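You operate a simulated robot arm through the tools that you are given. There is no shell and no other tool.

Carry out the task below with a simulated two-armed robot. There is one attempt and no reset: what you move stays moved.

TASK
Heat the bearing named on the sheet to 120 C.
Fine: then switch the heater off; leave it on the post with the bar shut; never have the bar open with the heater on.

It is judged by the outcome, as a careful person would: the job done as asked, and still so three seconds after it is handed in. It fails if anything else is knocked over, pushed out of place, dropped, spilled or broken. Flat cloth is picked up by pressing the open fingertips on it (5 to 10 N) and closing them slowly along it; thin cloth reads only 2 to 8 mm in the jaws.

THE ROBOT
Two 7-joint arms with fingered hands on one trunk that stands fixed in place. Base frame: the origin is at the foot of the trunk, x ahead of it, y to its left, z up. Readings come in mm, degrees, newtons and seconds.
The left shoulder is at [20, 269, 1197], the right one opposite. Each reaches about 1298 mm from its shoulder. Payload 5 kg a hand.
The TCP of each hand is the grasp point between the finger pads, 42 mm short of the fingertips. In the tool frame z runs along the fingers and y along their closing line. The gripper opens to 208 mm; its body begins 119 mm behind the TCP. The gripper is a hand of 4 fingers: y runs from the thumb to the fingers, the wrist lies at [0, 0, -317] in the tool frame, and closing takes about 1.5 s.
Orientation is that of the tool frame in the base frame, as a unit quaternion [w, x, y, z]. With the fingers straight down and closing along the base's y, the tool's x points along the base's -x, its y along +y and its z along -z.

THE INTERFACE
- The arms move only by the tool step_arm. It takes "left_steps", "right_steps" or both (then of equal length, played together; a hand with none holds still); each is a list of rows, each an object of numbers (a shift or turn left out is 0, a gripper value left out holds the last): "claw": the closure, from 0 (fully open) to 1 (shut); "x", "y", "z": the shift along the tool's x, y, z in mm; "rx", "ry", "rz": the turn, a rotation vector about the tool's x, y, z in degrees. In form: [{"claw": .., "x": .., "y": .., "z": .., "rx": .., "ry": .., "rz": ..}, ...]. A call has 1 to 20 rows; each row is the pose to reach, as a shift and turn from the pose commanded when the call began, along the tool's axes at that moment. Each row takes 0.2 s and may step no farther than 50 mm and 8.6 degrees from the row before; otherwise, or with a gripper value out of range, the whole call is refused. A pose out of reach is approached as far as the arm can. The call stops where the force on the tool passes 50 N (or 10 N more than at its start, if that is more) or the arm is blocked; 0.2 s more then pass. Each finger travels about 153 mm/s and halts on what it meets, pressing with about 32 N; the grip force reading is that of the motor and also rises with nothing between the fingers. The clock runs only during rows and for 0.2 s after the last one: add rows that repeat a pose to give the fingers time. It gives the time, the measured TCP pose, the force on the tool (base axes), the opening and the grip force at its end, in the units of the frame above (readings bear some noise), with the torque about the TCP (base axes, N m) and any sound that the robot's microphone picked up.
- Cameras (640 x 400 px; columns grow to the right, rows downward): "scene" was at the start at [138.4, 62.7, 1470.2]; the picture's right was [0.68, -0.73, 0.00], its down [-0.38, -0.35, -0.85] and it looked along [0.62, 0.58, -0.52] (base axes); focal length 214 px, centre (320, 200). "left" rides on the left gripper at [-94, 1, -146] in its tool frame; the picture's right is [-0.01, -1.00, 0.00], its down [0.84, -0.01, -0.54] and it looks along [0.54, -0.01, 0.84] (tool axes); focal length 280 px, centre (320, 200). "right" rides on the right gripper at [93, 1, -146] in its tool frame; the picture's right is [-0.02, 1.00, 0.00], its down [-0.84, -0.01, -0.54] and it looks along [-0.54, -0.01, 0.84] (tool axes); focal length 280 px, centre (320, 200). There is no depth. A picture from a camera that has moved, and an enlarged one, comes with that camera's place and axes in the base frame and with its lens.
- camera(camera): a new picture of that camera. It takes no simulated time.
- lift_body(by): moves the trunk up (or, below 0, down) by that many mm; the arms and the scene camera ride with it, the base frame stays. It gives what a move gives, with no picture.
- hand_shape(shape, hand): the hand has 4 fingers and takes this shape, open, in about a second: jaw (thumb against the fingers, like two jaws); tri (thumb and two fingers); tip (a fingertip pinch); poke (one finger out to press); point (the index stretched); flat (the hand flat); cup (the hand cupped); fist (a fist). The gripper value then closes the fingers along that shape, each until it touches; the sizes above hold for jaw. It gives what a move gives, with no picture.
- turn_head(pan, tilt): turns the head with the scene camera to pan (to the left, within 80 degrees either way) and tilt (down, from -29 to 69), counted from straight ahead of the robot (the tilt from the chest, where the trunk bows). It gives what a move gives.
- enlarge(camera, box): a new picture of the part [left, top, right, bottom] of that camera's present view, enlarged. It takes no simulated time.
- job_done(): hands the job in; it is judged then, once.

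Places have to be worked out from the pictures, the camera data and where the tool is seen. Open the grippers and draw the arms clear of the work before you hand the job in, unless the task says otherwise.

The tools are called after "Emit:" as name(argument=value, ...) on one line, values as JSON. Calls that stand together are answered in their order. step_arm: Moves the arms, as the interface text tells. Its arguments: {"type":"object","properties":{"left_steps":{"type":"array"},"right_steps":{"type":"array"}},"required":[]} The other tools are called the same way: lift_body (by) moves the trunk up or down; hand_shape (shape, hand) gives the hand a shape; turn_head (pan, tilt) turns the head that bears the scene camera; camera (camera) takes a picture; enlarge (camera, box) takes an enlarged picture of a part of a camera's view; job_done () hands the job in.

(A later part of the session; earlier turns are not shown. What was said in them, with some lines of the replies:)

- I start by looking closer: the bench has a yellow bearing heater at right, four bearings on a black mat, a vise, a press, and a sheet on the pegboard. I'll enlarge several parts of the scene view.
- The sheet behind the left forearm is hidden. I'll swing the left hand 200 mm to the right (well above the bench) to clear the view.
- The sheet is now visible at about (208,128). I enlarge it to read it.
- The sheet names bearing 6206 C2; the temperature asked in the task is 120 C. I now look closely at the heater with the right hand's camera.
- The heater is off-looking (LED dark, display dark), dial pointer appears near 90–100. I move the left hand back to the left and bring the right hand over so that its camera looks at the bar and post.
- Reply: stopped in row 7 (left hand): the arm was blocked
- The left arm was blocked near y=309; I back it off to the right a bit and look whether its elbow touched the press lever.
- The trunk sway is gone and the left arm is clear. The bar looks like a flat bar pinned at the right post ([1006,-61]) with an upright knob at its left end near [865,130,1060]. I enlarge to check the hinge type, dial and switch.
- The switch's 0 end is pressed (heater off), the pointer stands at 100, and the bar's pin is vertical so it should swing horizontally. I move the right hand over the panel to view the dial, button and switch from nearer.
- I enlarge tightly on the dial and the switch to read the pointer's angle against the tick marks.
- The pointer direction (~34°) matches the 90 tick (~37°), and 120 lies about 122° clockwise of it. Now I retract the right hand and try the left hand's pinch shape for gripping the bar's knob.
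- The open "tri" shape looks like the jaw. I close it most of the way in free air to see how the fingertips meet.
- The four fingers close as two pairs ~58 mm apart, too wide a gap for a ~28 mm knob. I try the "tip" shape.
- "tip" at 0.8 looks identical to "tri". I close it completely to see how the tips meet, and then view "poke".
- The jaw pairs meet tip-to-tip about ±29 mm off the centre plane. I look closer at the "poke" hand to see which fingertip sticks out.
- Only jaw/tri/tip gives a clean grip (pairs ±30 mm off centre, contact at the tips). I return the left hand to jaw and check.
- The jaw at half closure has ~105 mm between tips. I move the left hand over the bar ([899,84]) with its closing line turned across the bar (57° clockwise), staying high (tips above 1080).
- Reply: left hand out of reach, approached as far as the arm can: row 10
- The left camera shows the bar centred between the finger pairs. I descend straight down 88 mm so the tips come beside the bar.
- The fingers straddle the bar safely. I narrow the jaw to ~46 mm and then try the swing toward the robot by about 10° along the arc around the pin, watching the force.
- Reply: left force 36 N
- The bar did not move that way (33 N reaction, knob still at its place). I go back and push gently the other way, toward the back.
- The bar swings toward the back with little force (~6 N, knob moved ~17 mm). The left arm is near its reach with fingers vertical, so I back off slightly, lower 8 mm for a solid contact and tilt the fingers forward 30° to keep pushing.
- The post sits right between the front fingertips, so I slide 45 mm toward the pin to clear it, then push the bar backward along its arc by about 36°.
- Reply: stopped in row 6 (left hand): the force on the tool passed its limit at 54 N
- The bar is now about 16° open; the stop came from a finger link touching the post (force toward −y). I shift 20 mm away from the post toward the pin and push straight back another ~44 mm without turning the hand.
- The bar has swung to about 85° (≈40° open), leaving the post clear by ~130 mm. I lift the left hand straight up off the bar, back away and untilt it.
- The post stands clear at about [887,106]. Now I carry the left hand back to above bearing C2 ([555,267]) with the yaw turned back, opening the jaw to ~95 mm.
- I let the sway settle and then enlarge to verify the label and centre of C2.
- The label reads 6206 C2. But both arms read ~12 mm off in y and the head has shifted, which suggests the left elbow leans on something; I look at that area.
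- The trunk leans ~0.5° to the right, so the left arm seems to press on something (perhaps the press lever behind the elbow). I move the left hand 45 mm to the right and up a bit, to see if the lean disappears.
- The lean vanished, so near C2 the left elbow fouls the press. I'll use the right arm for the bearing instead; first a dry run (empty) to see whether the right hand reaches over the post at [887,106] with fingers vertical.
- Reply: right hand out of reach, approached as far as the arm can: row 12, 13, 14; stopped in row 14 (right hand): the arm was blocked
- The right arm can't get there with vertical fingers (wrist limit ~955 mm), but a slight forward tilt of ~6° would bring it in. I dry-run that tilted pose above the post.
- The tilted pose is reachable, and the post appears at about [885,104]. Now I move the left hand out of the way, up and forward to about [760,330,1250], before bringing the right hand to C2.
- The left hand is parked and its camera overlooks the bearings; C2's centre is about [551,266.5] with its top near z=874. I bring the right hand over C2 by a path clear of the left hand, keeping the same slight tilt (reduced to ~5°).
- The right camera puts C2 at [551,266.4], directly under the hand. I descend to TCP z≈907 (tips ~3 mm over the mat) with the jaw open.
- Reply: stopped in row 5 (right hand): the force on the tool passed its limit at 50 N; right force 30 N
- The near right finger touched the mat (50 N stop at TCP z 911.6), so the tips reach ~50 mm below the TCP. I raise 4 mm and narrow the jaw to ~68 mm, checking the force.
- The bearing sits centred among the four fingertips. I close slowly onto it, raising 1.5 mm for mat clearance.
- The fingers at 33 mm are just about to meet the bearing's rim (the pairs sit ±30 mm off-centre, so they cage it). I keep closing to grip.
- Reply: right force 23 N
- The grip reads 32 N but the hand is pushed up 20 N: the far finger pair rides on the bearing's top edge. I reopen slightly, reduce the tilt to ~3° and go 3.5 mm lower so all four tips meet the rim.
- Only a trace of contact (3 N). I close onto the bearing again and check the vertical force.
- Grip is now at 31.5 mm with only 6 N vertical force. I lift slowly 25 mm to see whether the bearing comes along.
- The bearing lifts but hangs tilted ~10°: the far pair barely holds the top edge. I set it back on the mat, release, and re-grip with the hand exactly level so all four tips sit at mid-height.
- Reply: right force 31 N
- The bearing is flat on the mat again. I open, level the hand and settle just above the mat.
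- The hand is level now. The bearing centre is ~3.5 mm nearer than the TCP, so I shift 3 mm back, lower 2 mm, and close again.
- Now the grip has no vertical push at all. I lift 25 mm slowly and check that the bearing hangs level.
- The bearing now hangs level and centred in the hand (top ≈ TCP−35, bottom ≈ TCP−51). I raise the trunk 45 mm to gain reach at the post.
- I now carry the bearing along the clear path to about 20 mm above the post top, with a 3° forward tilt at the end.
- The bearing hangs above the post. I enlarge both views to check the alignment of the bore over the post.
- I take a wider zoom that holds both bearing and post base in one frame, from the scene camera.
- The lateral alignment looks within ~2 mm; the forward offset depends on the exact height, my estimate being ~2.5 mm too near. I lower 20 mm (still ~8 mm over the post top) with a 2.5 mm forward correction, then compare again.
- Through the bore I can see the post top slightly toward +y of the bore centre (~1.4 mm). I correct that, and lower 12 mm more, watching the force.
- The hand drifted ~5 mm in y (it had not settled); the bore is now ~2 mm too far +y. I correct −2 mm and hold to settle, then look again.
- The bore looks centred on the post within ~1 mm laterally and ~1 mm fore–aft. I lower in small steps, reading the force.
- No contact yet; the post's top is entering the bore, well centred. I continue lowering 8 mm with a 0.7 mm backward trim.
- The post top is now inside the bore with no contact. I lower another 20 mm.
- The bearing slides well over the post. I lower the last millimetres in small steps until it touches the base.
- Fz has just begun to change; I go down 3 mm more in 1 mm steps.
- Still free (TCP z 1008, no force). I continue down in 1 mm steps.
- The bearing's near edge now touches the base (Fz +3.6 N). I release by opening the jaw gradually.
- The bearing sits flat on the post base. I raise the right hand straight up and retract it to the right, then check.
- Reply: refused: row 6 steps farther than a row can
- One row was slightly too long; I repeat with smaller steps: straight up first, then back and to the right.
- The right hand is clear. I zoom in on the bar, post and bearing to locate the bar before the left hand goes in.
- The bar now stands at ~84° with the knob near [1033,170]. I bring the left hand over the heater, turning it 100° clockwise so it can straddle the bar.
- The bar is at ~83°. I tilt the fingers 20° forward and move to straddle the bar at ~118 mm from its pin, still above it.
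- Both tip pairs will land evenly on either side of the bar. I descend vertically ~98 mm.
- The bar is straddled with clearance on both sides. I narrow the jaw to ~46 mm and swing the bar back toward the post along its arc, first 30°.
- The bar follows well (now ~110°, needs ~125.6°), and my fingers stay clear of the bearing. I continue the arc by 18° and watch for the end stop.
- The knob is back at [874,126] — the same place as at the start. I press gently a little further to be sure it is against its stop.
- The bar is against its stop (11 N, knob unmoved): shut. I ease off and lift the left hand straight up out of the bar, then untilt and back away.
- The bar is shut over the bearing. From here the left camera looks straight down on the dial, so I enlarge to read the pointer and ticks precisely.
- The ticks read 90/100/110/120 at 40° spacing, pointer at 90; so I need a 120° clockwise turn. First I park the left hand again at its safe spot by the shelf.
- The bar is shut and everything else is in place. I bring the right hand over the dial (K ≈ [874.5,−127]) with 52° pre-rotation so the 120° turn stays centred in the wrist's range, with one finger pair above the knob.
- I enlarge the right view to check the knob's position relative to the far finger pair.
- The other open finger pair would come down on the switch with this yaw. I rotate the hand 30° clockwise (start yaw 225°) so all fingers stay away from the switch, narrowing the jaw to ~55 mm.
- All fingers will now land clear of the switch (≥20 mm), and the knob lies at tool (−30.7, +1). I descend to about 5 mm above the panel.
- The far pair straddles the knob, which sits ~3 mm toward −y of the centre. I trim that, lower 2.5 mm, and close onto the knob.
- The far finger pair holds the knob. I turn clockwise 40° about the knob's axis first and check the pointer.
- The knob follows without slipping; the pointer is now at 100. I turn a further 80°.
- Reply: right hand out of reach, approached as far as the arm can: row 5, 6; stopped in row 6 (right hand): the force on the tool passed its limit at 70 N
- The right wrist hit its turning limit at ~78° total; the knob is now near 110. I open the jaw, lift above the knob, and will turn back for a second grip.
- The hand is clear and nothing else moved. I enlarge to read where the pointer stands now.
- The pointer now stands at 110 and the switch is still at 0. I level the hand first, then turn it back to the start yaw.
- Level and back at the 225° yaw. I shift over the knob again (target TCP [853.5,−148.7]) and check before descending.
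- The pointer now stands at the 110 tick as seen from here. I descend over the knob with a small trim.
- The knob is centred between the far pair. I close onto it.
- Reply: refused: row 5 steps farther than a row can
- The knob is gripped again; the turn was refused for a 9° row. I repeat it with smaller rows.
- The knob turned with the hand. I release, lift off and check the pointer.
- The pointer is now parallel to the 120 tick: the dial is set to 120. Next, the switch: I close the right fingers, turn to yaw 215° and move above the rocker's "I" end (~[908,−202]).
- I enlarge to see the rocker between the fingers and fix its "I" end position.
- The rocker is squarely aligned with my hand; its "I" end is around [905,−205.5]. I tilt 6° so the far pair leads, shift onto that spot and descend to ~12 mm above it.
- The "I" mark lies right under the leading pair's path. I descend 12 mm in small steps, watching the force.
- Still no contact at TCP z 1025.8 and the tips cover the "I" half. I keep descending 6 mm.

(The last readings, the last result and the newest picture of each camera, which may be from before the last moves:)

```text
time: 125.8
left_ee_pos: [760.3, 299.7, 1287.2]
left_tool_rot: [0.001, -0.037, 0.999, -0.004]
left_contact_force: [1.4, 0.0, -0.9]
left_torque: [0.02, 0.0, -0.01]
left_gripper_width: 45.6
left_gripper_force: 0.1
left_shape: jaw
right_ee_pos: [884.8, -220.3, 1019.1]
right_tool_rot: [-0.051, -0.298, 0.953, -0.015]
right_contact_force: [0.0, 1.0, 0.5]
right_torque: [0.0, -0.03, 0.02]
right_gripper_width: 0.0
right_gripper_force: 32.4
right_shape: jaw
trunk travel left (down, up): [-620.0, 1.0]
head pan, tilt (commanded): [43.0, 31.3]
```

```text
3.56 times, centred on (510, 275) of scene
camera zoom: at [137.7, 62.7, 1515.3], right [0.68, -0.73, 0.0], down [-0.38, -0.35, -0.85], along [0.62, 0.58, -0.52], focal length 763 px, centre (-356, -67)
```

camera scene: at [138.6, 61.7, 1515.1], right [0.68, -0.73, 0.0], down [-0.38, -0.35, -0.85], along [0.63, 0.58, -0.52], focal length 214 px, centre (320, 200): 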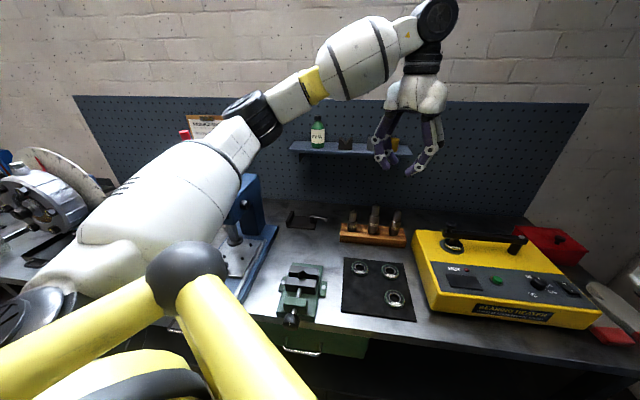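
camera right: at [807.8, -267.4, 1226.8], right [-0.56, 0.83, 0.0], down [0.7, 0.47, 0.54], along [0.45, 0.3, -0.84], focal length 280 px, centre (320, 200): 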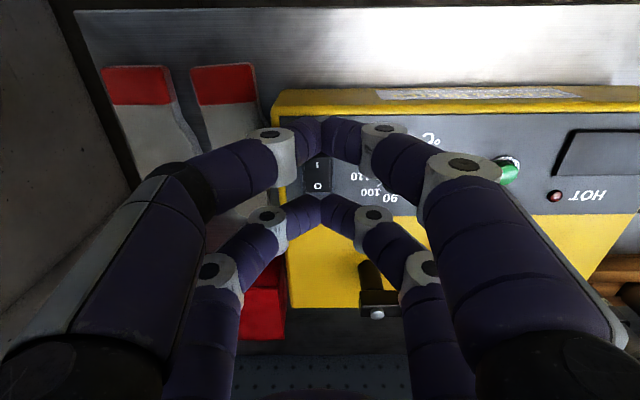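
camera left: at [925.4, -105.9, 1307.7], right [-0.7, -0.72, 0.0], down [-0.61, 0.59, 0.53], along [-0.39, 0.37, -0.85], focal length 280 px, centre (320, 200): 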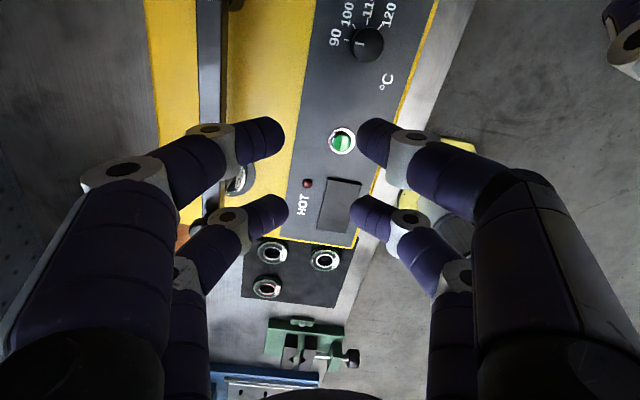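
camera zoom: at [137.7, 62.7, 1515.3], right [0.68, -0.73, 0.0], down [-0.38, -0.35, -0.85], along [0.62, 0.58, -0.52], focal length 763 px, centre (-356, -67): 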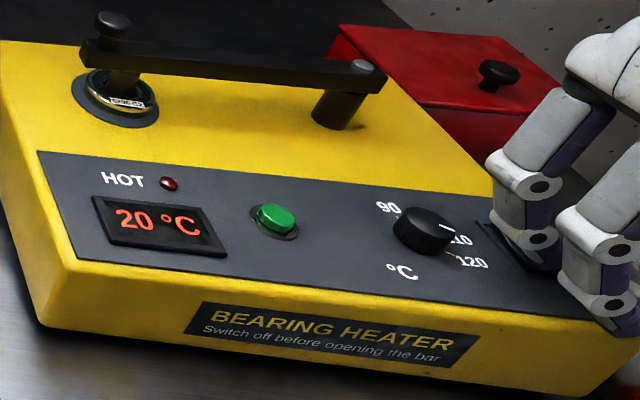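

The display lit up: 20 °C — the heater is on, with the bar shut. I lift off the switch straight up.

Emit:
step_arm(right_steps=[{"x": 1, "z": -10}, {"x": 3, "z": -30}, {"x": 6, "z": -58}, {"x": 6, "z": -58}])

Emit:
enlarge(camera="scene", box=[420, 220, 600, 330])

Emit:
enlarge(camera="scene", box=[530, 250, 600, 310])

```text
time: 126.8
left_ee_pos: [760.3, 300.0, 1286.5]
left_tool_rot: [0.0, -0.036, 0.999, -0.003]
left_contact_force: [1.0, -0.1, -0.3]
left_torque: [0.03, 0.13, 0.01]
left_gripper_width: 45.6
left_gripper_force: 0.0
left_shape: jaw
right_ee_pos: [883.8, -221.3, 1077.4]
right_tool_rot: [-0.051, -0.298, 0.953, -0.016]
right_contact_force: [0.8, -1.0, -0.1]
right_torque: [0.04, 0.05, -0.01]
right_gripper_width: 0.0
right_gripper_force: 31.7
right_shape: jaw
trunk travel left (down, up): [-620.0, 1.0]
head pan, tilt (commanded): [43.0, 31.3]
```

```text
3.56 times, centred on (510, 275) of scene
camera zoom: at [138.5, 62.5, 1515.1], right [0.68, -0.73, 0.0], down [-0.38, -0.35, -0.85], along [0.62, 0.58, -0.52], focal length 763 px, centre (-356, -67)
```

zoom: 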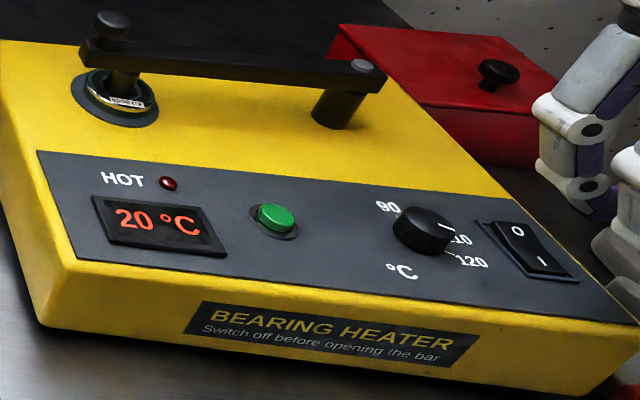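

```text
6.67 times, centred on (565, 280) of scene
camera zoom: at [138.5, 62.5, 1515.1], right [0.68, -0.73, 0.0], down [-0.38, -0.35, -0.85], along [0.62, 0.58, -0.52], focal length 1430 px, centre (-1313, -333)
```

zoom: 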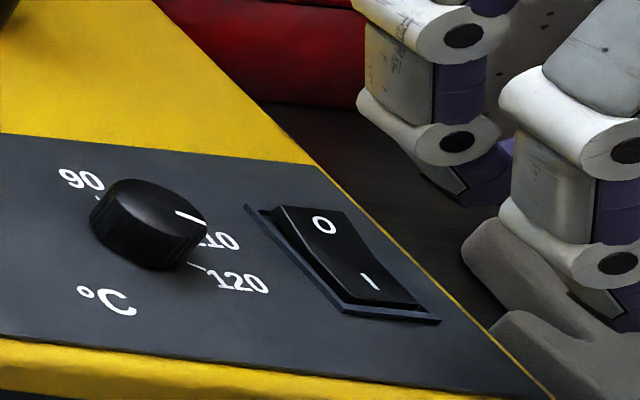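

The switch is at I and the display shows 20 °C, so the green button must start it. Before starting I verify the dial pointer against the 120 tick with a tight zoom.

Emit:
enlarge(camera="scene", box=[530, 262, 570, 292])

Emit:
camera(camera="right")

```text
13.33 times, centred on (550, 277) of scene
camera zoom: at [138.5, 62.5, 1515.1], right [0.68, -0.73, 0.0], down [-0.38, -0.35, -0.85], along [0.62, 0.58, -0.52], focal length 2860 px, centre (-2747, -827)
```

zoom: 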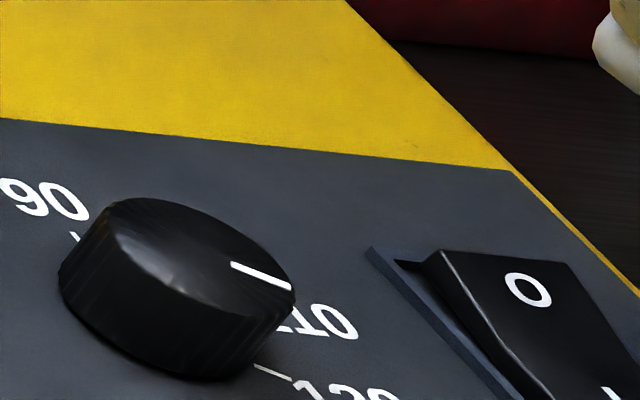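

```text
taken
camera right: at [818.7, -263.5, 1232.9], right [-0.56, 0.83, 0.0], down [0.74, 0.5, 0.45], along [0.37, 0.25, -0.89], focal length 280 px, centre (320, 200)
```

right: 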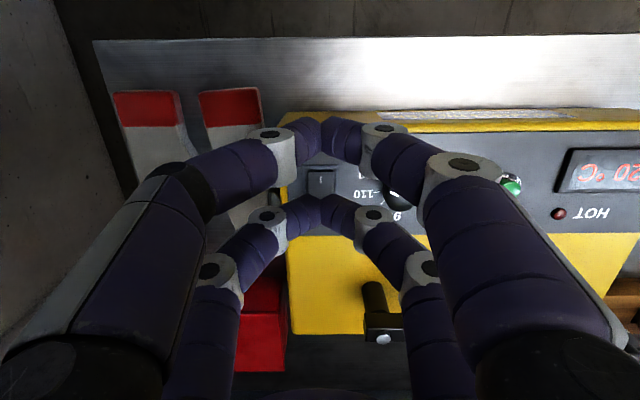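

The pointer (−85°…−87°) agrees with the 120 tick (−84°…−88°) within my reading, and the hand turned exactly 120° in total. I now move the closed right fingers above the green button (~[810,−37]).

Emit:
step_arm(right_steps=[{"x": -3.8, "y": 38.5, "z": -0.4}, {"x": -7.6, "y": 77, "z": -0.8}, {"x": -11.4, "y": 115.6, "z": -1.2}, {"x": -15.2, "y": 154, "z": -1.6}, {"x": -19, "y": 192.7, "z": -2}, {"x": -19, "y": 192.7, "z": -2}, {"x": -19, "y": 192.7, "z": -2}])

Emit:
camera(camera="right")

Emit:
enlarge(camera="scene", box=[440, 210, 600, 320])

```text
time: 128.4
left_ee_pos: [760.0, 300.2, 1287.5]
left_tool_rot: [0.001, -0.035, 0.999, -0.003]
left_contact_force: [-0.4, 0.8, -0.2]
left_torque: [-0.08, -0.04, 0.01]
left_gripper_width: 45.8
left_gripper_force: 0.0
left_shape: jaw
right_ee_pos: [790.3, -48.2, 1076.6]
right_tool_rot: [-0.051, -0.298, 0.953, -0.016]
right_contact_force: [-0.1, -0.1, 0.0]
right_torque: [-0.07, 0.0, 0.03]
right_gripper_width: 0.0
right_gripper_force: 32.4
right_shape: jaw
trunk travel left (down, up): [-620.0, 1.0]
head pan, tilt (commanded): [43.0, 31.3]
```

```text
taken
camera right: at [724.2, -92.2, 1232.6], right [-0.56, 0.83, 0.0], down [0.74, 0.5, 0.45], along [0.37, 0.25, -0.89], focal length 280 px, centre (320, 200)
```

right: 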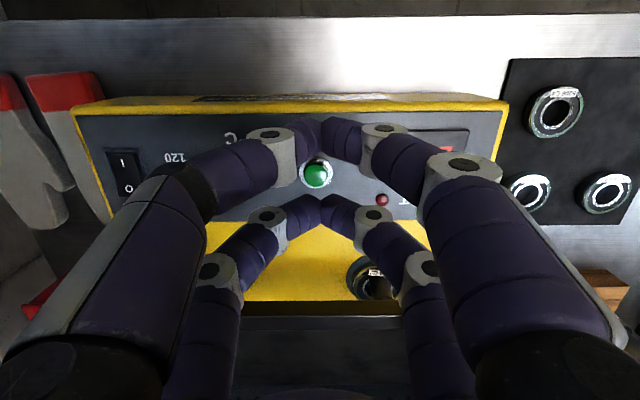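

```text
3.64 times, centred on (520, 265) of scene
camera zoom: at [137.5, 63.3, 1515.3], right [0.68, -0.73, 0.0], down [-0.38, -0.35, -0.85], along [0.62, 0.58, -0.52], focal length 780 px, centre (-407, -36)
```

zoom: 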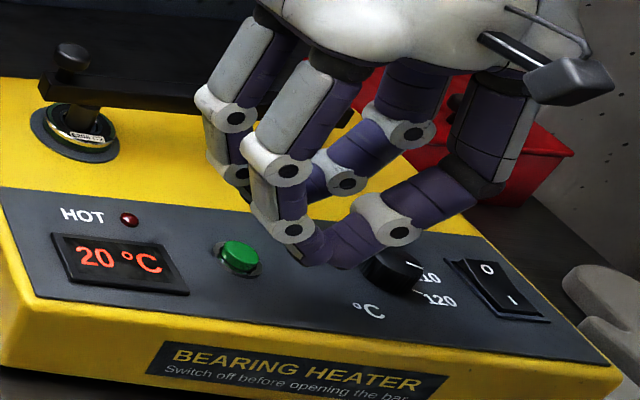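

The button centre is about [810.5,−40]; I correct the offset and descend to just above it.

Emit:
step_arm(right_steps=[{"x": 0.2, "y": -2.4, "z": 16.9}, {"x": 0.4, "y": -4.8, "z": 33.8}, {"x": -1, "y": -4.8, "z": 46}, {"x": -1, "y": -4.8, "z": 46}, {"x": -1, "y": -4.8, "z": 46}])

Emit:
enlarge(camera="right", box=[260, 100, 400, 230])

Emit:
enlarge(camera="scene", box=[440, 210, 600, 320])

```text
time: 129.6
left_ee_pos: [760.5, 299.1, 1287.2]
left_tool_rot: [0.002, -0.036, 0.999, -0.004]
left_contact_force: [0.5, -0.4, -0.8]
left_torque: [-0.02, 0.03, 0.01]
left_gripper_width: 45.8
left_gripper_force: 0.1
left_shape: jaw
right_ee_pos: [789.7, -56.2, 1031.6]
right_tool_rot: [-0.051, -0.299, 0.953, -0.016]
right_contact_force: [0.2, -0.3, 0.0]
right_torque: [-0.01, 0.04, 0.0]
right_gripper_width: 0.2
right_gripper_force: 31.8
right_shape: jaw
trunk travel left (down, up): [-620.0, 1.0]
head pan, tilt (commanded): [43.0, 31.3]
```

```text
3.08 times, centred on (330, 165) of right
camera zoom: at [723.8, -99.2, 1187.0], right [-0.56, 0.83, 0.0], down [0.74, 0.5, 0.45], along [0.37, 0.25, -0.89], focal length 863 px, centre (289, 308)
```

zoom: 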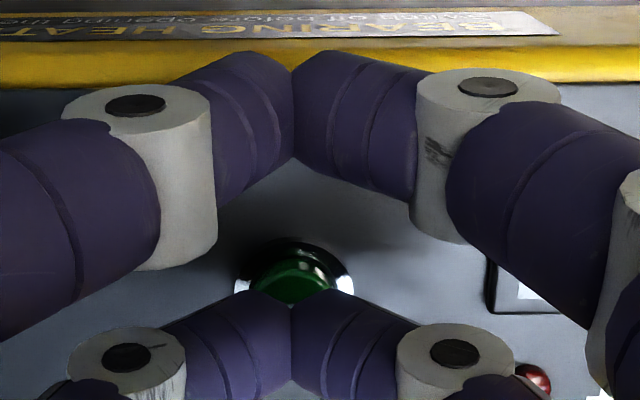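

```text
3.64 times, centred on (520, 265) of scene
camera zoom: at [138.0, 62.7, 1515.2], right [0.68, -0.73, 0.0], down [-0.38, -0.35, -0.85], along [0.62, 0.58, -0.52], focal length 780 px, centre (-407, -36)
```

zoom: 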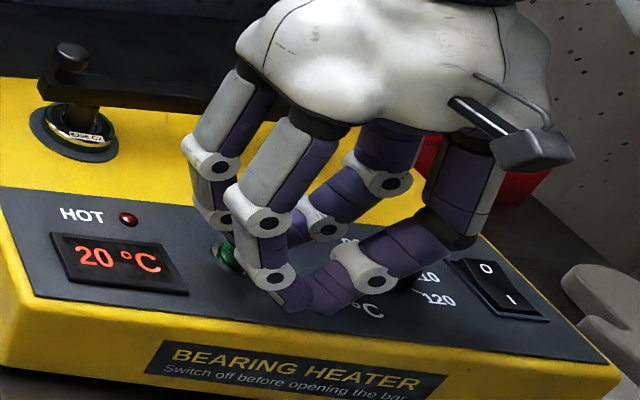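

The tips would land ~6 mm beyond the button's centre, so I shift 5.5 mm back and descend 9 mm more.

Emit:
step_arm(right_steps=[{"x": 5.5, "z": 0.5}, {"x": 5.1, "z": 4}, {"x": 4.8, "z": 7}, {"x": 4.5, "z": 9}, {"x": 4.5, "z": 9}])

Emit:
enlarge(camera="right", box=[260, 100, 400, 230])

Emit:
enlarge(camera="scene", box=[440, 210, 600, 320])

```text
time: 130.8
left_ee_pos: [758.7, 301.2, 1287.8]
left_tool_rot: [0.001, -0.035, 0.999, -0.004]
left_contact_force: [0.1, 0.3, 0.6]
left_torque: [0.0, 0.01, 0.02]
left_gripper_width: 45.7
left_gripper_force: 0.1
left_shape: jaw
right_ee_pos: [785.1, -58.9, 1022.7]
right_tool_rot: [-0.049, -0.299, 0.953, -0.016]
right_contact_force: [-0.7, 0.1, 0.7]
right_torque: [0.03, 0.01, 0.0]
right_gripper_width: 0.0
right_gripper_force: 32.1
right_shape: jaw
trunk travel left (down, up): [-620.0, 1.0]
head pan, tilt (commanded): [43.0, 31.3]
```

```text
3.08 times, centred on (330, 165) of right
camera zoom: at [719.4, -102.3, 1179.1], right [-0.56, 0.83, 0.0], down [0.74, 0.5, 0.45], along [0.37, 0.25, -0.89], focal length 863 px, centre (289, 308)
```

zoom: 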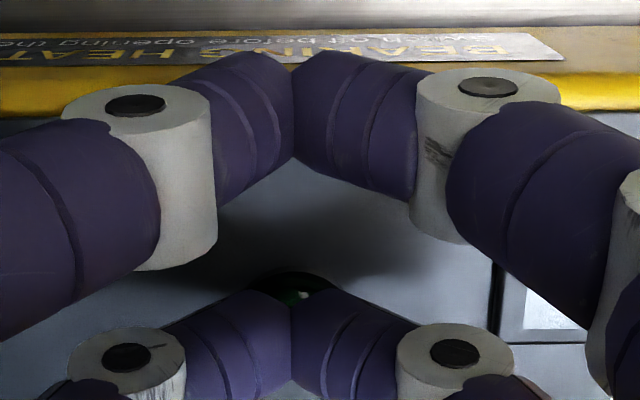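

```text
3.64 times, centred on (520, 265) of scene
camera zoom: at [137.6, 62.6, 1515.3], right [0.68, -0.73, 0.0], down [-0.38, -0.35, -0.85], along [0.63, 0.58, -0.52], focal length 780 px, centre (-407, -36)
```

zoom: 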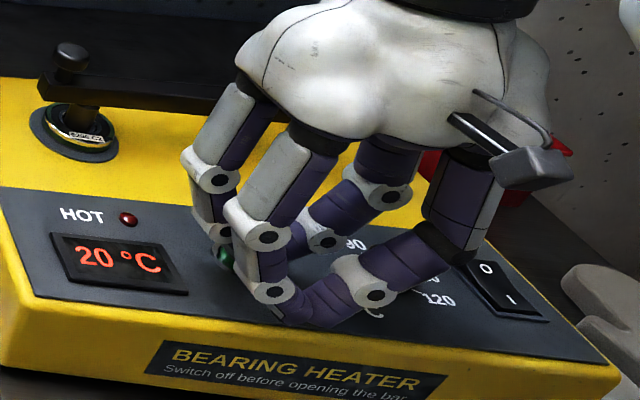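

The tips are over the button with no contact yet. I press down 6 mm more in small steps.

Emit:
step_arm(right_steps=[{"x": -0.2, "z": 2}, {"x": -0.4, "z": 4}, {"x": -0.6, "z": 6}, {"x": -0.6, "z": 6}])

Emit:
enlarge(camera="scene", box=[440, 210, 600, 320])

```text
time: 131.8
left_ee_pos: [760.3, 300.6, 1287.2]
left_tool_rot: [0.0, -0.036, 0.999, -0.003]
left_contact_force: [0.1, -0.4, 0.2]
left_torque: [-0.01, 0.01, -0.04]
left_gripper_width: 45.8
left_gripper_force: 0.0
left_shape: jaw
right_ee_pos: [785.0, -59.2, 1018.5]
right_tool_rot: [-0.049, -0.299, 0.953, -0.015]
right_contact_force: [1.6, 0.2, 8.2]
right_torque: [0.18, -0.28, 0.0]
right_gripper_width: 0.0
right_gripper_force: 32.0
right_shape: jaw
trunk travel left (down, up): [-620.0, 1.0]
head pan, tilt (commanded): [43.0, 31.3]
heard: click
```

```text
3.64 times, centred on (520, 265) of scene
camera zoom: at [137.2, 62.7, 1515.4], right [0.68, -0.73, 0.0], down [-0.38, -0.35, -0.85], along [0.63, 0.58, -0.52], focal length 780 px, centre (-407, -36)
```

zoom: 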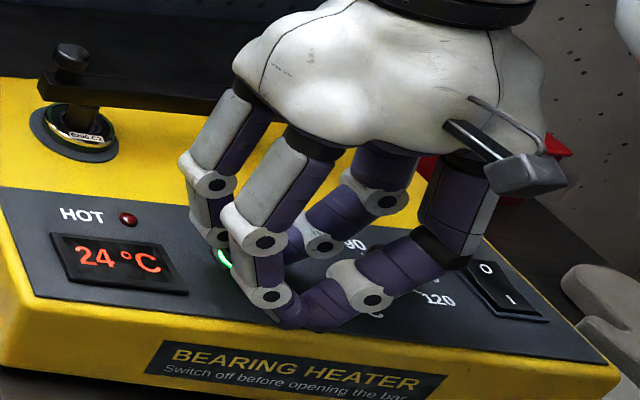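

A click, the button lit, and the display reads 24 °C and rising. I lift off the button and check the rate.

Emit:
step_arm(right_steps=[{"x": 1.1, "z": -12}, {"x": 4.2, "z": -40}, {"x": 6.4, "z": -60}])

Emit:
enlarge(camera="scene", box=[440, 210, 600, 320])

```text
time: 132.6
left_ee_pos: [760.4, 299.6, 1286.1]
left_tool_rot: [0.001, -0.036, 0.999, -0.003]
left_contact_force: [-0.4, -0.8, 0.3]
left_torque: [0.03, -0.01, 0.0]
left_gripper_width: 45.8
left_gripper_force: 0.0
left_shape: jaw
right_ee_pos: [785.9, -59.9, 1077.8]
right_tool_rot: [-0.05, -0.298, 0.953, -0.015]
right_contact_force: [0.2, -0.6, -0.8]
right_torque: [-0.03, -0.03, -0.01]
right_gripper_width: 0.0
right_gripper_force: 32.4
right_shape: jaw
trunk travel left (down, up): [-620.0, 1.0]
head pan, tilt (commanded): [43.0, 31.3]
```

```text
3.64 times, centred on (520, 265) of scene
camera zoom: at [137.5, 62.7, 1515.3], right [0.68, -0.73, 0.0], down [-0.38, -0.35, -0.85], along [0.63, 0.58, -0.52], focal length 780 px, centre (-407, -36)
```

zoom: 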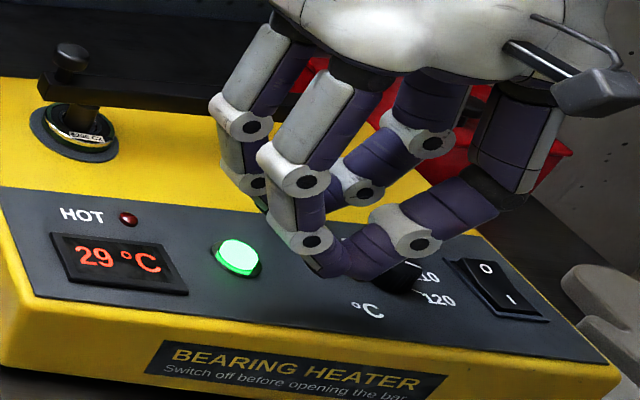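

About 6 °C per second. While it heats I move the hand above the rocker's "O" end (~[934,−186]) to be ready.

Emit:
step_arm(right_steps=[{"x": -4.9, "y": -37.6, "z": -0.5}, {"x": -9.8, "y": -75.2, "z": -1}, {"x": -14.6, "y": -112.8, "z": -1.5}, {"x": -19.5, "y": -150.4, "z": -2}, {"x": -24.4, "y": -188, "z": -2.5}, {"x": -24.4, "y": -188, "z": -2.5}, {"x": -24.4, "y": -188, "z": -2.5}])

Emit:
enlarge(camera="right", box=[260, 100, 400, 230])

Emit:
enlarge(camera="scene", box=[420, 220, 600, 330])

```text
time: 134.2
left_ee_pos: [760.3, 300.9, 1286.9]
left_tool_rot: [0.001, -0.035, 0.999, -0.004]
left_contact_force: [0.4, -0.2, -1.0]
left_torque: [0.04, 0.05, -0.04]
left_gripper_width: 45.7
left_gripper_force: 0.0
left_shape: jaw
right_ee_pos: [912.9, -199.0, 1077.1]
right_tool_rot: [-0.049, -0.299, 0.953, -0.016]
right_contact_force: [0.0, -0.1, -0.6]
right_torque: [0.0, 0.03, 0.04]
right_gripper_width: 0.0
right_gripper_force: 31.4
right_shape: jaw
trunk travel left (down, up): [-620.0, 1.0]
head pan, tilt (commanded): [43.0, 31.3]
```

```text
3.08 times, centred on (330, 165) of right
camera zoom: at [846.7, -241.3, 1233.6], right [-0.56, 0.83, 0.0], down [0.74, 0.5, 0.45], along [0.37, 0.25, -0.89], focal length 863 px, centre (289, 308)
```

zoom: 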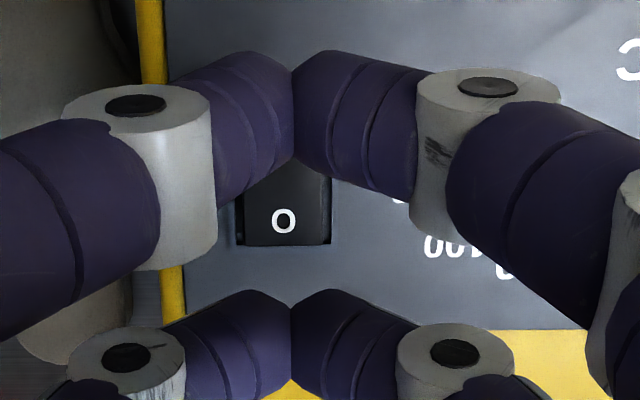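

```text
3.56 times, centred on (510, 275) of scene
camera zoom: at [138.0, 62.5, 1515.2], right [0.68, -0.73, 0.0], down [-0.38, -0.35, -0.85], along [0.62, 0.58, -0.52], focal length 763 px, centre (-356, -67)
```

zoom: 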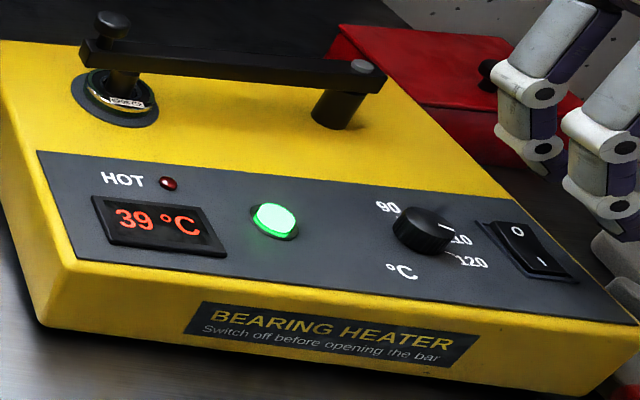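

39 °C and rising. I trim the position over the "O" mark and pre-descend to ~8 mm above the rocker.

Emit:
step_arm(right_steps=[{"x": 4, "y": -1, "z": 14}, {"x": 2.5, "y": -1.5, "z": 29}, {"x": 1, "y": -1.5, "z": 42.8}, {"x": 1, "y": -1.5, "z": 42.8}])

Emit:
enlarge(camera="right", box=[260, 100, 400, 230])

Emit:
enlarge(camera="scene", box=[420, 220, 600, 330])

```text
time: 135.2
left_ee_pos: [760.1, 300.3, 1288.8]
left_tool_rot: [0.0, -0.036, 0.999, -0.004]
left_contact_force: [0.6, 1.0, 0.4]
left_torque: [-0.03, -0.03, -0.02]
left_gripper_width: 45.9
left_gripper_force: 0.0
left_shape: jaw
right_ee_pos: [908.7, -202.9, 1036.3]
right_tool_rot: [-0.05, -0.299, 0.953, -0.016]
right_contact_force: [0.3, 0.2, 0.5]
right_torque: [-0.07, 0.0, 0.03]
right_gripper_width: 0.0
right_gripper_force: 32.6
right_shape: jaw
trunk travel left (down, up): [-620.0, 1.0]
head pan, tilt (commanded): [43.0, 31.3]
```

```text
3.08 times, centred on (330, 165) of right
camera zoom: at [842.7, -246.2, 1191.2], right [-0.56, 0.83, 0.0], down [0.74, 0.5, 0.45], along [0.37, 0.25, -0.89], focal length 863 px, centre (289, 308)
```

zoom: 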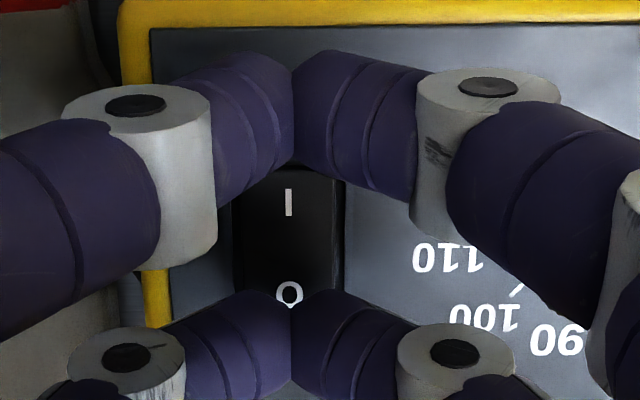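

```text
3.56 times, centred on (510, 275) of scene
camera zoom: at [137.3, 62.9, 1515.4], right [0.68, -0.73, 0.0], down [-0.38, -0.35, -0.85], along [0.63, 0.58, -0.52], focal length 763 px, centre (-356, -67)
```

zoom: 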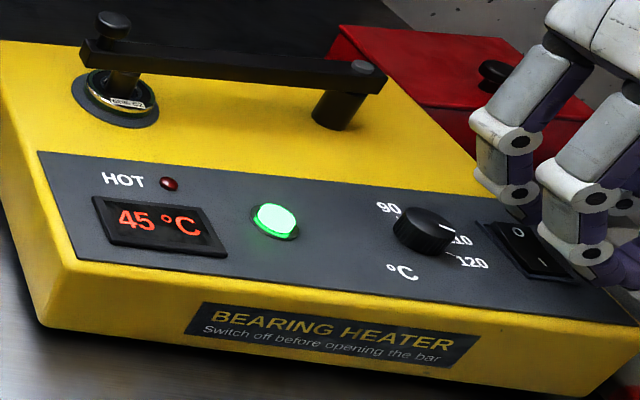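

The geometry is the same as for the "I" press. Now 45 °C; I wait 4 s holding still.

Emit:
step_arm(right_steps=[{"x": 0}, {"x": 0}, {"x": 0}, {"x": 0}, {"x": 0}, {"x": 0}, {"x": 0}, {"x": 0}, {"x": 0}, {"x": 0}, {"x": 0}, {"x": 0}, {"x": 0}, {"x": 0}, {"x": 0}, {"x": 0}, {"x": 0}, {"x": 0}, {"x": 0}, {"x": 0}])

Emit:
enlarge(camera="scene", box=[420, 220, 600, 330])

```text
time: 139.4
left_ee_pos: [759.5, 300.8, 1287.4]
left_tool_rot: [0.001, -0.035, 0.999, -0.003]
left_contact_force: [-0.3, 0.4, -0.7]
left_torque: [-0.01, 0.0, 0.04]
left_gripper_width: 45.7
left_gripper_force: 0.0
left_shape: jaw
right_ee_pos: [907.8, -203.6, 1034.9]
right_tool_rot: [-0.05, -0.299, 0.953, -0.016]
right_contact_force: [-0.2, -0.3, -0.8]
right_torque: [-0.02, -0.06, 0.0]
right_gripper_width: 0.0
right_gripper_force: 31.7
right_shape: jaw
trunk travel left (down, up): [-620.0, 1.0]
head pan, tilt (commanded): [43.0, 31.3]
```

```text
3.56 times, centred on (510, 275) of scene
camera zoom: at [137.7, 62.7, 1515.3], right [0.68, -0.73, 0.0], down [-0.38, -0.35, -0.85], along [0.62, 0.58, -0.52], focal length 763 px, centre (-356, -67)
```

zoom: 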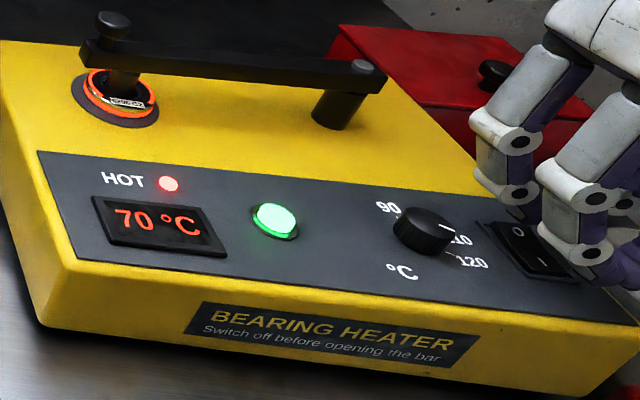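

70 °C at 139.4 s, HOT lamp on. I wait another 4 s.

Emit:
step_arm(right_steps=[{"x": 0}, {"x": 0}, {"x": 0}, {"x": 0}, {"x": 0}, {"x": 0}, {"x": 0}, {"x": 0}, {"x": 0}, {"x": 0}, {"x": 0}, {"x": 0}, {"x": 0}, {"x": 0}, {"x": 0}, {"x": 0}, {"x": 0}, {"x": 0}, {"x": 0}, {"x": 0}])

Emit:
enlarge(camera="scene", box=[420, 220, 600, 330])

```text
time: 143.6
left_ee_pos: [759.6, 300.5, 1286.6]
left_tool_rot: [0.001, -0.036, 0.999, -0.003]
left_contact_force: [-1.2, -0.3, 0.3]
left_torque: [-0.04, 0.0, -0.02]
left_gripper_width: 45.9
left_gripper_force: 0.1
left_shape: jaw
right_ee_pos: [907.9, -203.0, 1035.9]
right_tool_rot: [-0.05, -0.298, 0.953, -0.016]
right_contact_force: [-1.7, 0.6, 1.1]
right_torque: [0.0, -0.01, -0.01]
right_gripper_width: 0.2
right_gripper_force: 31.7
right_shape: jaw
trunk travel left (down, up): [-620.0, 1.0]
head pan, tilt (commanded): [43.0, 31.3]
```

```text
3.56 times, centred on (510, 275) of scene
camera zoom: at [137.7, 62.7, 1515.3], right [0.68, -0.73, 0.0], down [-0.38, -0.35, -0.85], along [0.62, 0.58, -0.52], focal length 763 px, centre (-356, -67)
```

zoom: 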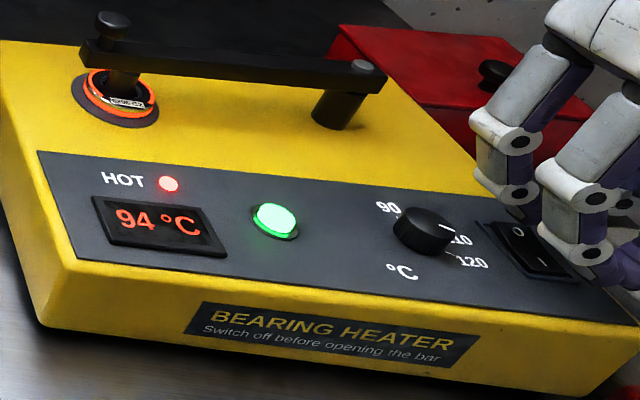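

94 °C. I wait 3 s more.

Emit:
step_arm(right_steps=[{"x": 0}, {"x": 0}, {"x": 0}, {"x": 0}, {"x": 0}, {"x": 0}, {"x": 0}, {"x": 0}, {"x": 0}, {"x": 0}, {"x": 0}, {"x": 0}, {"x": 0}, {"x": 0}])

Emit:
enlarge(camera="scene", box=[420, 220, 600, 330])

```text
time: 146.6
left_ee_pos: [760.5, 300.0, 1287.1]
left_tool_rot: [0.001, -0.035, 0.999, -0.004]
left_contact_force: [0.8, -0.1, -0.5]
left_torque: [0.0, 0.02, -0.01]
left_gripper_width: 45.7
left_gripper_force: 0.0
left_shape: jaw
right_ee_pos: [907.1, -203.3, 1034.8]
right_tool_rot: [-0.05, -0.298, 0.953, -0.016]
right_contact_force: [0.1, -0.2, 0.3]
right_torque: [-0.04, 0.05, 0.0]
right_gripper_width: 0.0
right_gripper_force: 31.6
right_shape: jaw
trunk travel left (down, up): [-620.0, 1.0]
head pan, tilt (commanded): [43.0, 31.3]
```

```text
3.56 times, centred on (510, 275) of scene
camera zoom: at [137.7, 62.7, 1515.3], right [0.68, -0.73, 0.0], down [-0.38, -0.35, -0.85], along [0.62, 0.58, -0.52], focal length 763 px, centre (-356, -67)
```

zoom: 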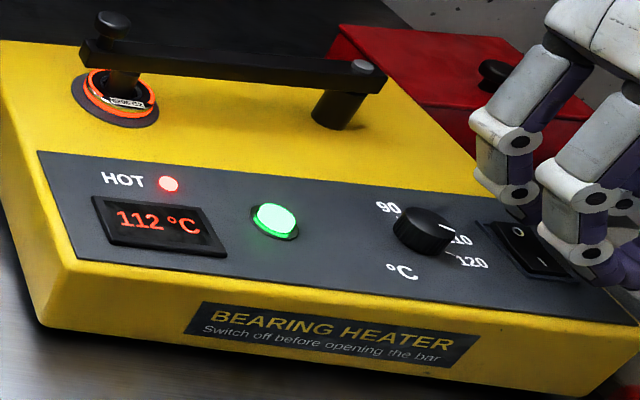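

112 °C. I wait 1 s more.

Emit:
step_arm(right_steps=[{"x": 0}, {"x": 0}, {"x": 0}, {"x": 0}])

Emit:
enlarge(camera="scene", box=[420, 220, 600, 330])

```text
time: 147.6
left_ee_pos: [760.5, 300.1, 1287.2]
left_tool_rot: [0.001, -0.036, 0.999, -0.004]
left_contact_force: [0.0, 0.1, 0.2]
left_torque: [0.02, -0.01, -0.02]
left_gripper_width: 45.7
left_gripper_force: 0.0
left_shape: jaw
right_ee_pos: [908.8, -204.0, 1035.1]
right_tool_rot: [-0.051, -0.299, 0.953, -0.016]
right_contact_force: [-0.9, -0.6, 0.0]
right_torque: [-0.01, 0.02, 0.01]
right_gripper_width: 0.1
right_gripper_force: 31.4
right_shape: jaw
trunk travel left (down, up): [-620.0, 1.0]
head pan, tilt (commanded): [43.0, 31.3]
```

```text
3.56 times, centred on (510, 275) of scene
camera zoom: at [137.7, 62.7, 1515.3], right [0.68, -0.73, 0.0], down [-0.38, -0.35, -0.85], along [0.62, 0.58, -0.52], focal length 763 px, centre (-356, -67)
```

zoom: 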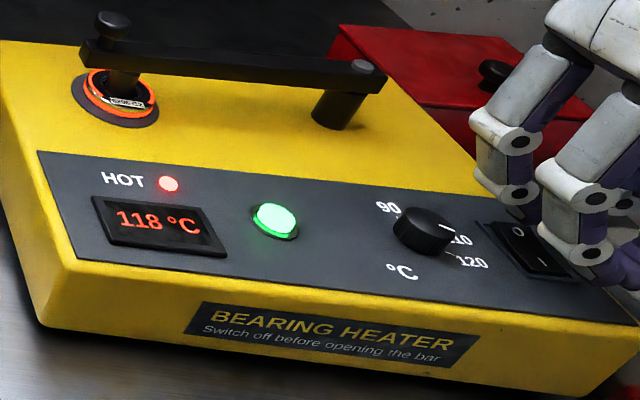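

118 °C. One short wait of 0.4 s.

Emit:
step_arm(right_steps=[{"x": 0}])

Emit:
enlarge(camera="scene", box=[420, 220, 600, 330])

```text
time: 148.0
left_ee_pos: [760.8, 298.9, 1286.8]
left_tool_rot: [0.002, -0.036, 0.999, -0.003]
left_contact_force: [-0.1, 0.4, -0.1]
left_torque: [-0.02, -0.01, 0.01]
left_gripper_width: 45.6
left_gripper_force: 0.1
left_shape: jaw
right_ee_pos: [909.6, -203.6, 1035.8]
right_tool_rot: [-0.05, -0.299, 0.953, -0.015]
right_contact_force: [0.7, 0.0, 0.7]
right_torque: [-0.02, -0.01, -0.02]
right_gripper_width: 0.1
right_gripper_force: 31.9
right_shape: jaw
trunk travel left (down, up): [-620.0, 1.0]
head pan, tilt (commanded): [43.0, 31.3]
```

```text
3.56 times, centred on (510, 275) of scene
camera zoom: at [137.7, 62.7, 1515.3], right [0.68, -0.73, 0.0], down [-0.38, -0.35, -0.85], along [0.62, 0.58, -0.52], focal length 763 px, centre (-356, -67)
```

zoom: 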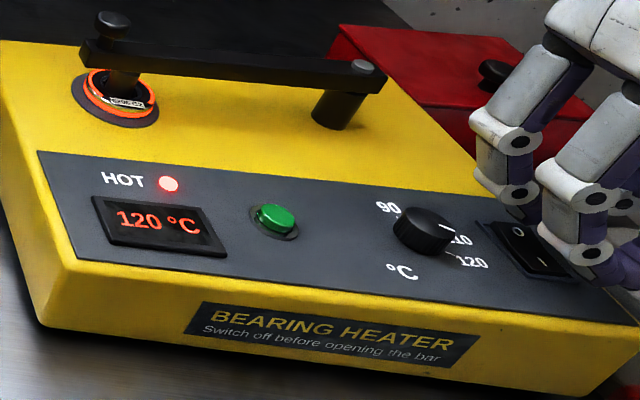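

120 °C reached and the cycle light went out by itself. Now I press the "O" end to switch the heater off.

Emit:
step_arm(right_steps=[{"x": -0.5, "z": 5}, {"x": -0.9, "z": 9}, {"x": -1.3, "z": 12.5}, {"x": -1.7, "z": 16}, {"x": -1.7, "z": 16}])

Emit:
enlarge(camera="scene", box=[420, 220, 600, 330])

Emit:
enlarge(camera="right", box=[260, 100, 400, 230])

```text
time: 149.2
left_ee_pos: [760.7, 299.4, 1286.7]
left_tool_rot: [0.001, -0.036, 0.999, -0.003]
left_contact_force: [-0.2, 0.9, 0.2]
left_torque: [-0.01, 0.01, -0.02]
left_gripper_width: 45.9
left_gripper_force: 0.0
left_shape: jaw
right_ee_pos: [908.1, -205.5, 1018.8]
right_tool_rot: [-0.05, -0.298, 0.953, -0.016]
right_contact_force: [-0.5, -0.4, 0.3]
right_torque: [0.0, 0.0, 0.03]
right_gripper_width: 0.0
right_gripper_force: 32.3
right_shape: jaw
trunk travel left (down, up): [-620.0, 1.0]
head pan, tilt (commanded): [43.0, 31.3]
```

```text
3.56 times, centred on (510, 275) of scene
camera zoom: at [137.7, 62.7, 1515.3], right [0.68, -0.73, 0.0], down [-0.38, -0.35, -0.85], along [0.62, 0.58, -0.52], focal length 763 px, centre (-356, -67)
```

zoom: 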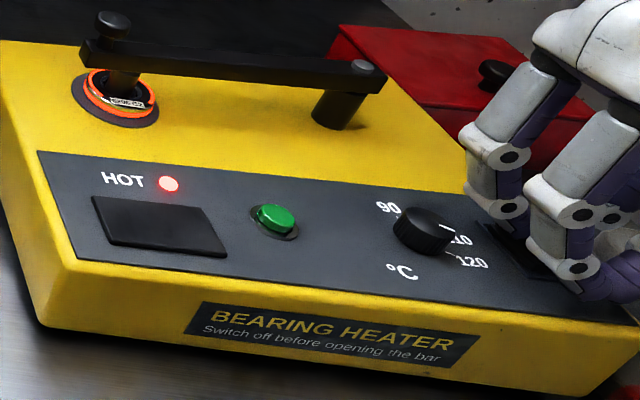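

```text
3.08 times, centred on (330, 165) of right
camera zoom: at [842.7, -247.0, 1174.8], right [-0.56, 0.83, 0.0], down [0.74, 0.5, 0.45], along [0.37, 0.25, -0.89], focal length 863 px, centre (289, 308)
```

zoom: 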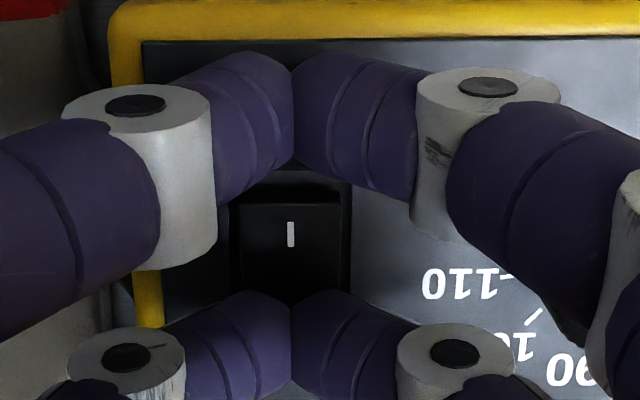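

The display is dark: the heater is off. I lift the right hand straight up off the switch.

Emit:
step_arm(right_steps=[{"x": 1.1, "z": -10}, {"x": 4, "z": -38}, {"x": 7.5, "z": -70}, {"x": 7.5, "z": -70}])

Emit:
enlarge(camera="scene", box=[420, 220, 600, 330])

```text
time: 150.2
left_ee_pos: [761.3, 299.7, 1287.3]
left_tool_rot: [0.0, -0.036, 0.999, -0.003]
left_contact_force: [1.2, 0.2, 0.3]
left_torque: [-0.01, 0.08, 0.05]
left_gripper_width: 45.8
left_gripper_force: 0.0
left_shape: jaw
right_ee_pos: [908.5, -205.1, 1088.3]
right_tool_rot: [-0.05, -0.299, 0.953, -0.016]
right_contact_force: [-0.1, -1.4, -0.7]
right_torque: [0.0, 0.07, 0.0]
right_gripper_width: 0.0
right_gripper_force: 32.0
right_shape: jaw
trunk travel left (down, up): [-620.0, 1.0]
head pan, tilt (commanded): [43.0, 31.3]
```

```text
3.56 times, centred on (510, 275) of scene
camera zoom: at [138.4, 62.6, 1515.1], right [0.68, -0.73, 0.0], down [-0.38, -0.35, -0.85], along [0.62, 0.58, -0.52], focal length 763 px, centre (-356, -67)
```

zoom: 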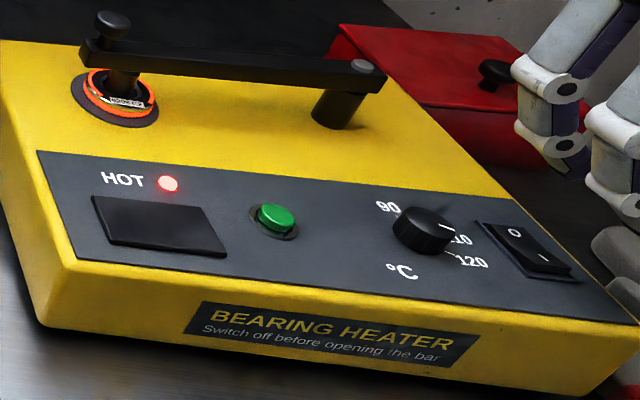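

The switch is at 0, bar shut, bearing on the post (HOT lamp from residual heat). I retract both arms clear of the work and open the grippers.

Emit:
step_arm(left_steps=[{"x": 32.3, "y": -8.4}, {"x": 64.5, "y": -16.8}, {"x": 96.8, "y": -25.2}, {"x": 129, "y": -33.7}, {"x": 161.3, "y": -42.1}, {"x": 193.5, "y": -50.5}, {"x": 225.8, "y": -58.9}, {"x": 225.8, "y": -58.9, "claw": 0.4}, {"x": 225.8, "y": -58.9, "claw": 0}, {"x": 225.8, "y": -58.9, "claw": 0}, {"x": 225.8, "y": -58.9, "claw": 0}, {"x": 225.8, "y": -58.9, "claw": 0}], right_steps=[{"x": 37.7, "y": 5.1, "z": -12.1}, {"x": 75.3, "y": 10.2, "z": -24.2}, {"x": 113, "y": 15.3, "z": -36.3}, {"x": 150.6, "y": 20.4, "z": -48.4}, {"x": 188.3, "y": 25.5, "z": -60.5}, {"x": 226, "y": 30.6, "z": -72.6}, {"x": 263.6, "y": 35.7, "z": -84.7}, {"x": 263.6, "y": 35.7, "z": -84.7, "claw": 0.6}, {"x": 263.6, "y": 35.7, "z": -84.7, "claw": 0}, {"x": 263.6, "y": 35.7, "z": -84.7, "claw": 0}, {"x": 263.6, "y": 35.7, "z": -84.7, "claw": 0}, {"x": 263.6, "y": 35.7, "z": -84.7, "claw": 0}])

Emit:
camera(camera="scene")

Emit:
enlarge(camera="scene", box=[420, 200, 600, 330])

Emit:
camera(camera="right")

```text
time: 152.8
left_ee_pos: [539.7, 225.9, 1286.5]
left_tool_rot: [0.0, -0.036, 0.999, -0.004]
left_contact_force: [0.4, -0.8, -0.5]
left_torque: [0.0, 0.1, 0.0]
left_gripper_width: 207.8
left_gripper_force: 0.1
left_shape: jaw
right_ee_pos: [680.6, -319.9, 1200.5]
right_tool_rot: [-0.05, -0.299, 0.953, -0.016]
right_contact_force: [0.4, 0.9, -0.4]
right_torque: [0.03, 0.11, 0.04]
right_gripper_width: 207.8
right_gripper_force: 0.0
right_shape: jaw
trunk travel left (down, up): [-620.0, 1.0]
head pan, tilt (commanded): [43.0, 31.3]
```

```text
taken
camera scene: at [138.6, 62.8, 1515.1], right [0.68, -0.73, 0.0], down [-0.38, -0.35, -0.85], along [0.62, 0.58, -0.52], focal length 214 px, centre (320, 200)
```

scene: 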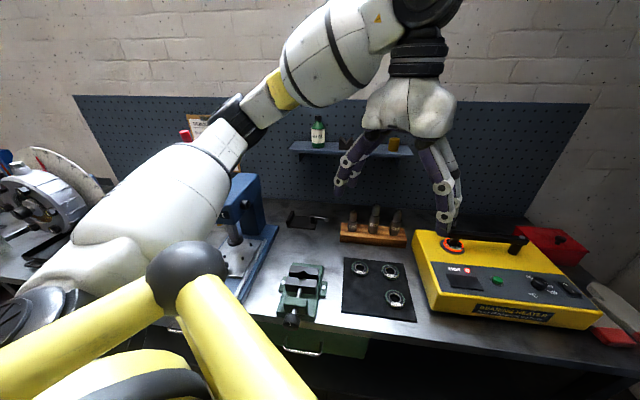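

```text
3.08 times, centred on (510, 265) of scene
camera zoom: at [138.6, 62.8, 1515.1], right [0.68, -0.73, 0.0], down [-0.38, -0.35, -0.85], along [0.62, 0.58, -0.52], focal length 660 px, centre (-265, 0)
```

zoom: 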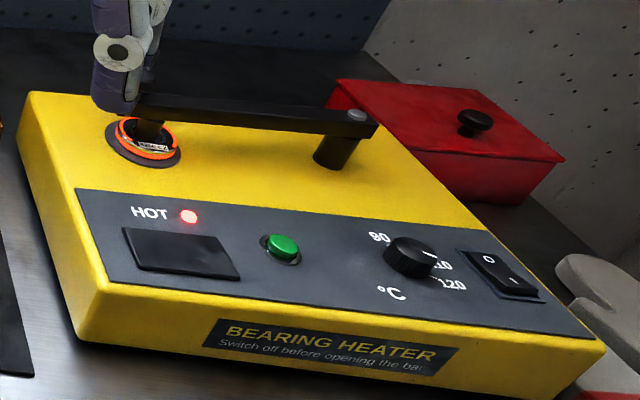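

```text
taken
camera right: at [615.1, -362.5, 1355.7], right [-0.56, 0.83, 0.0], down [0.74, 0.5, 0.45], along [0.37, 0.25, -0.89], focal length 280 px, centre (320, 200)
```

right: 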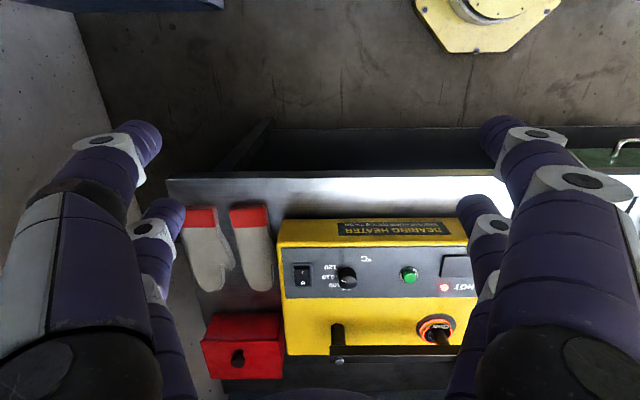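

The heater is off with its display dark, the bar is shut and bearing 6206 C2 is on the post after reaching 120 °C. Both arms are clear with grippers open, and I see nothing else out of place. I hand the job in.

Emit:
job_done()

```text
The job is handed in.
```

I heated bearing 6206 C2, the one named on the sheet, to 120 °C and handed the job in. The heater is off, the bearing is on the post, and the bar is shut. The sheet says to heat it to 100 °C; I used the 120 °C you asked for.

- **Heating:** I set the dial to 120 and started it with the green button. The display climbed from 20 to 120 °C and the start light went out by itself. I then pressed the switch to 0 and the display went dark. The HOT lamp was still lit when I handed in.
- **Bar:** I only opened it while the switch was at 0, and it was shut again before I switched on.
- **Firm contacts:**
  - A finger hit the post at about 54 N while I was opening the bar.
  - A fingertip pressed the mat at about 50 N.
  - The knob took about 70 N when the right wrist reached its turning limit.
  - Early on, while the left arm was near the bearings, its elbow leaned against something, probably the press, until I moved it away.

The last pictures show nothing out of place. Both arms are drawn back with the grippers open, and the trunk is 45 mm higher than at the start.
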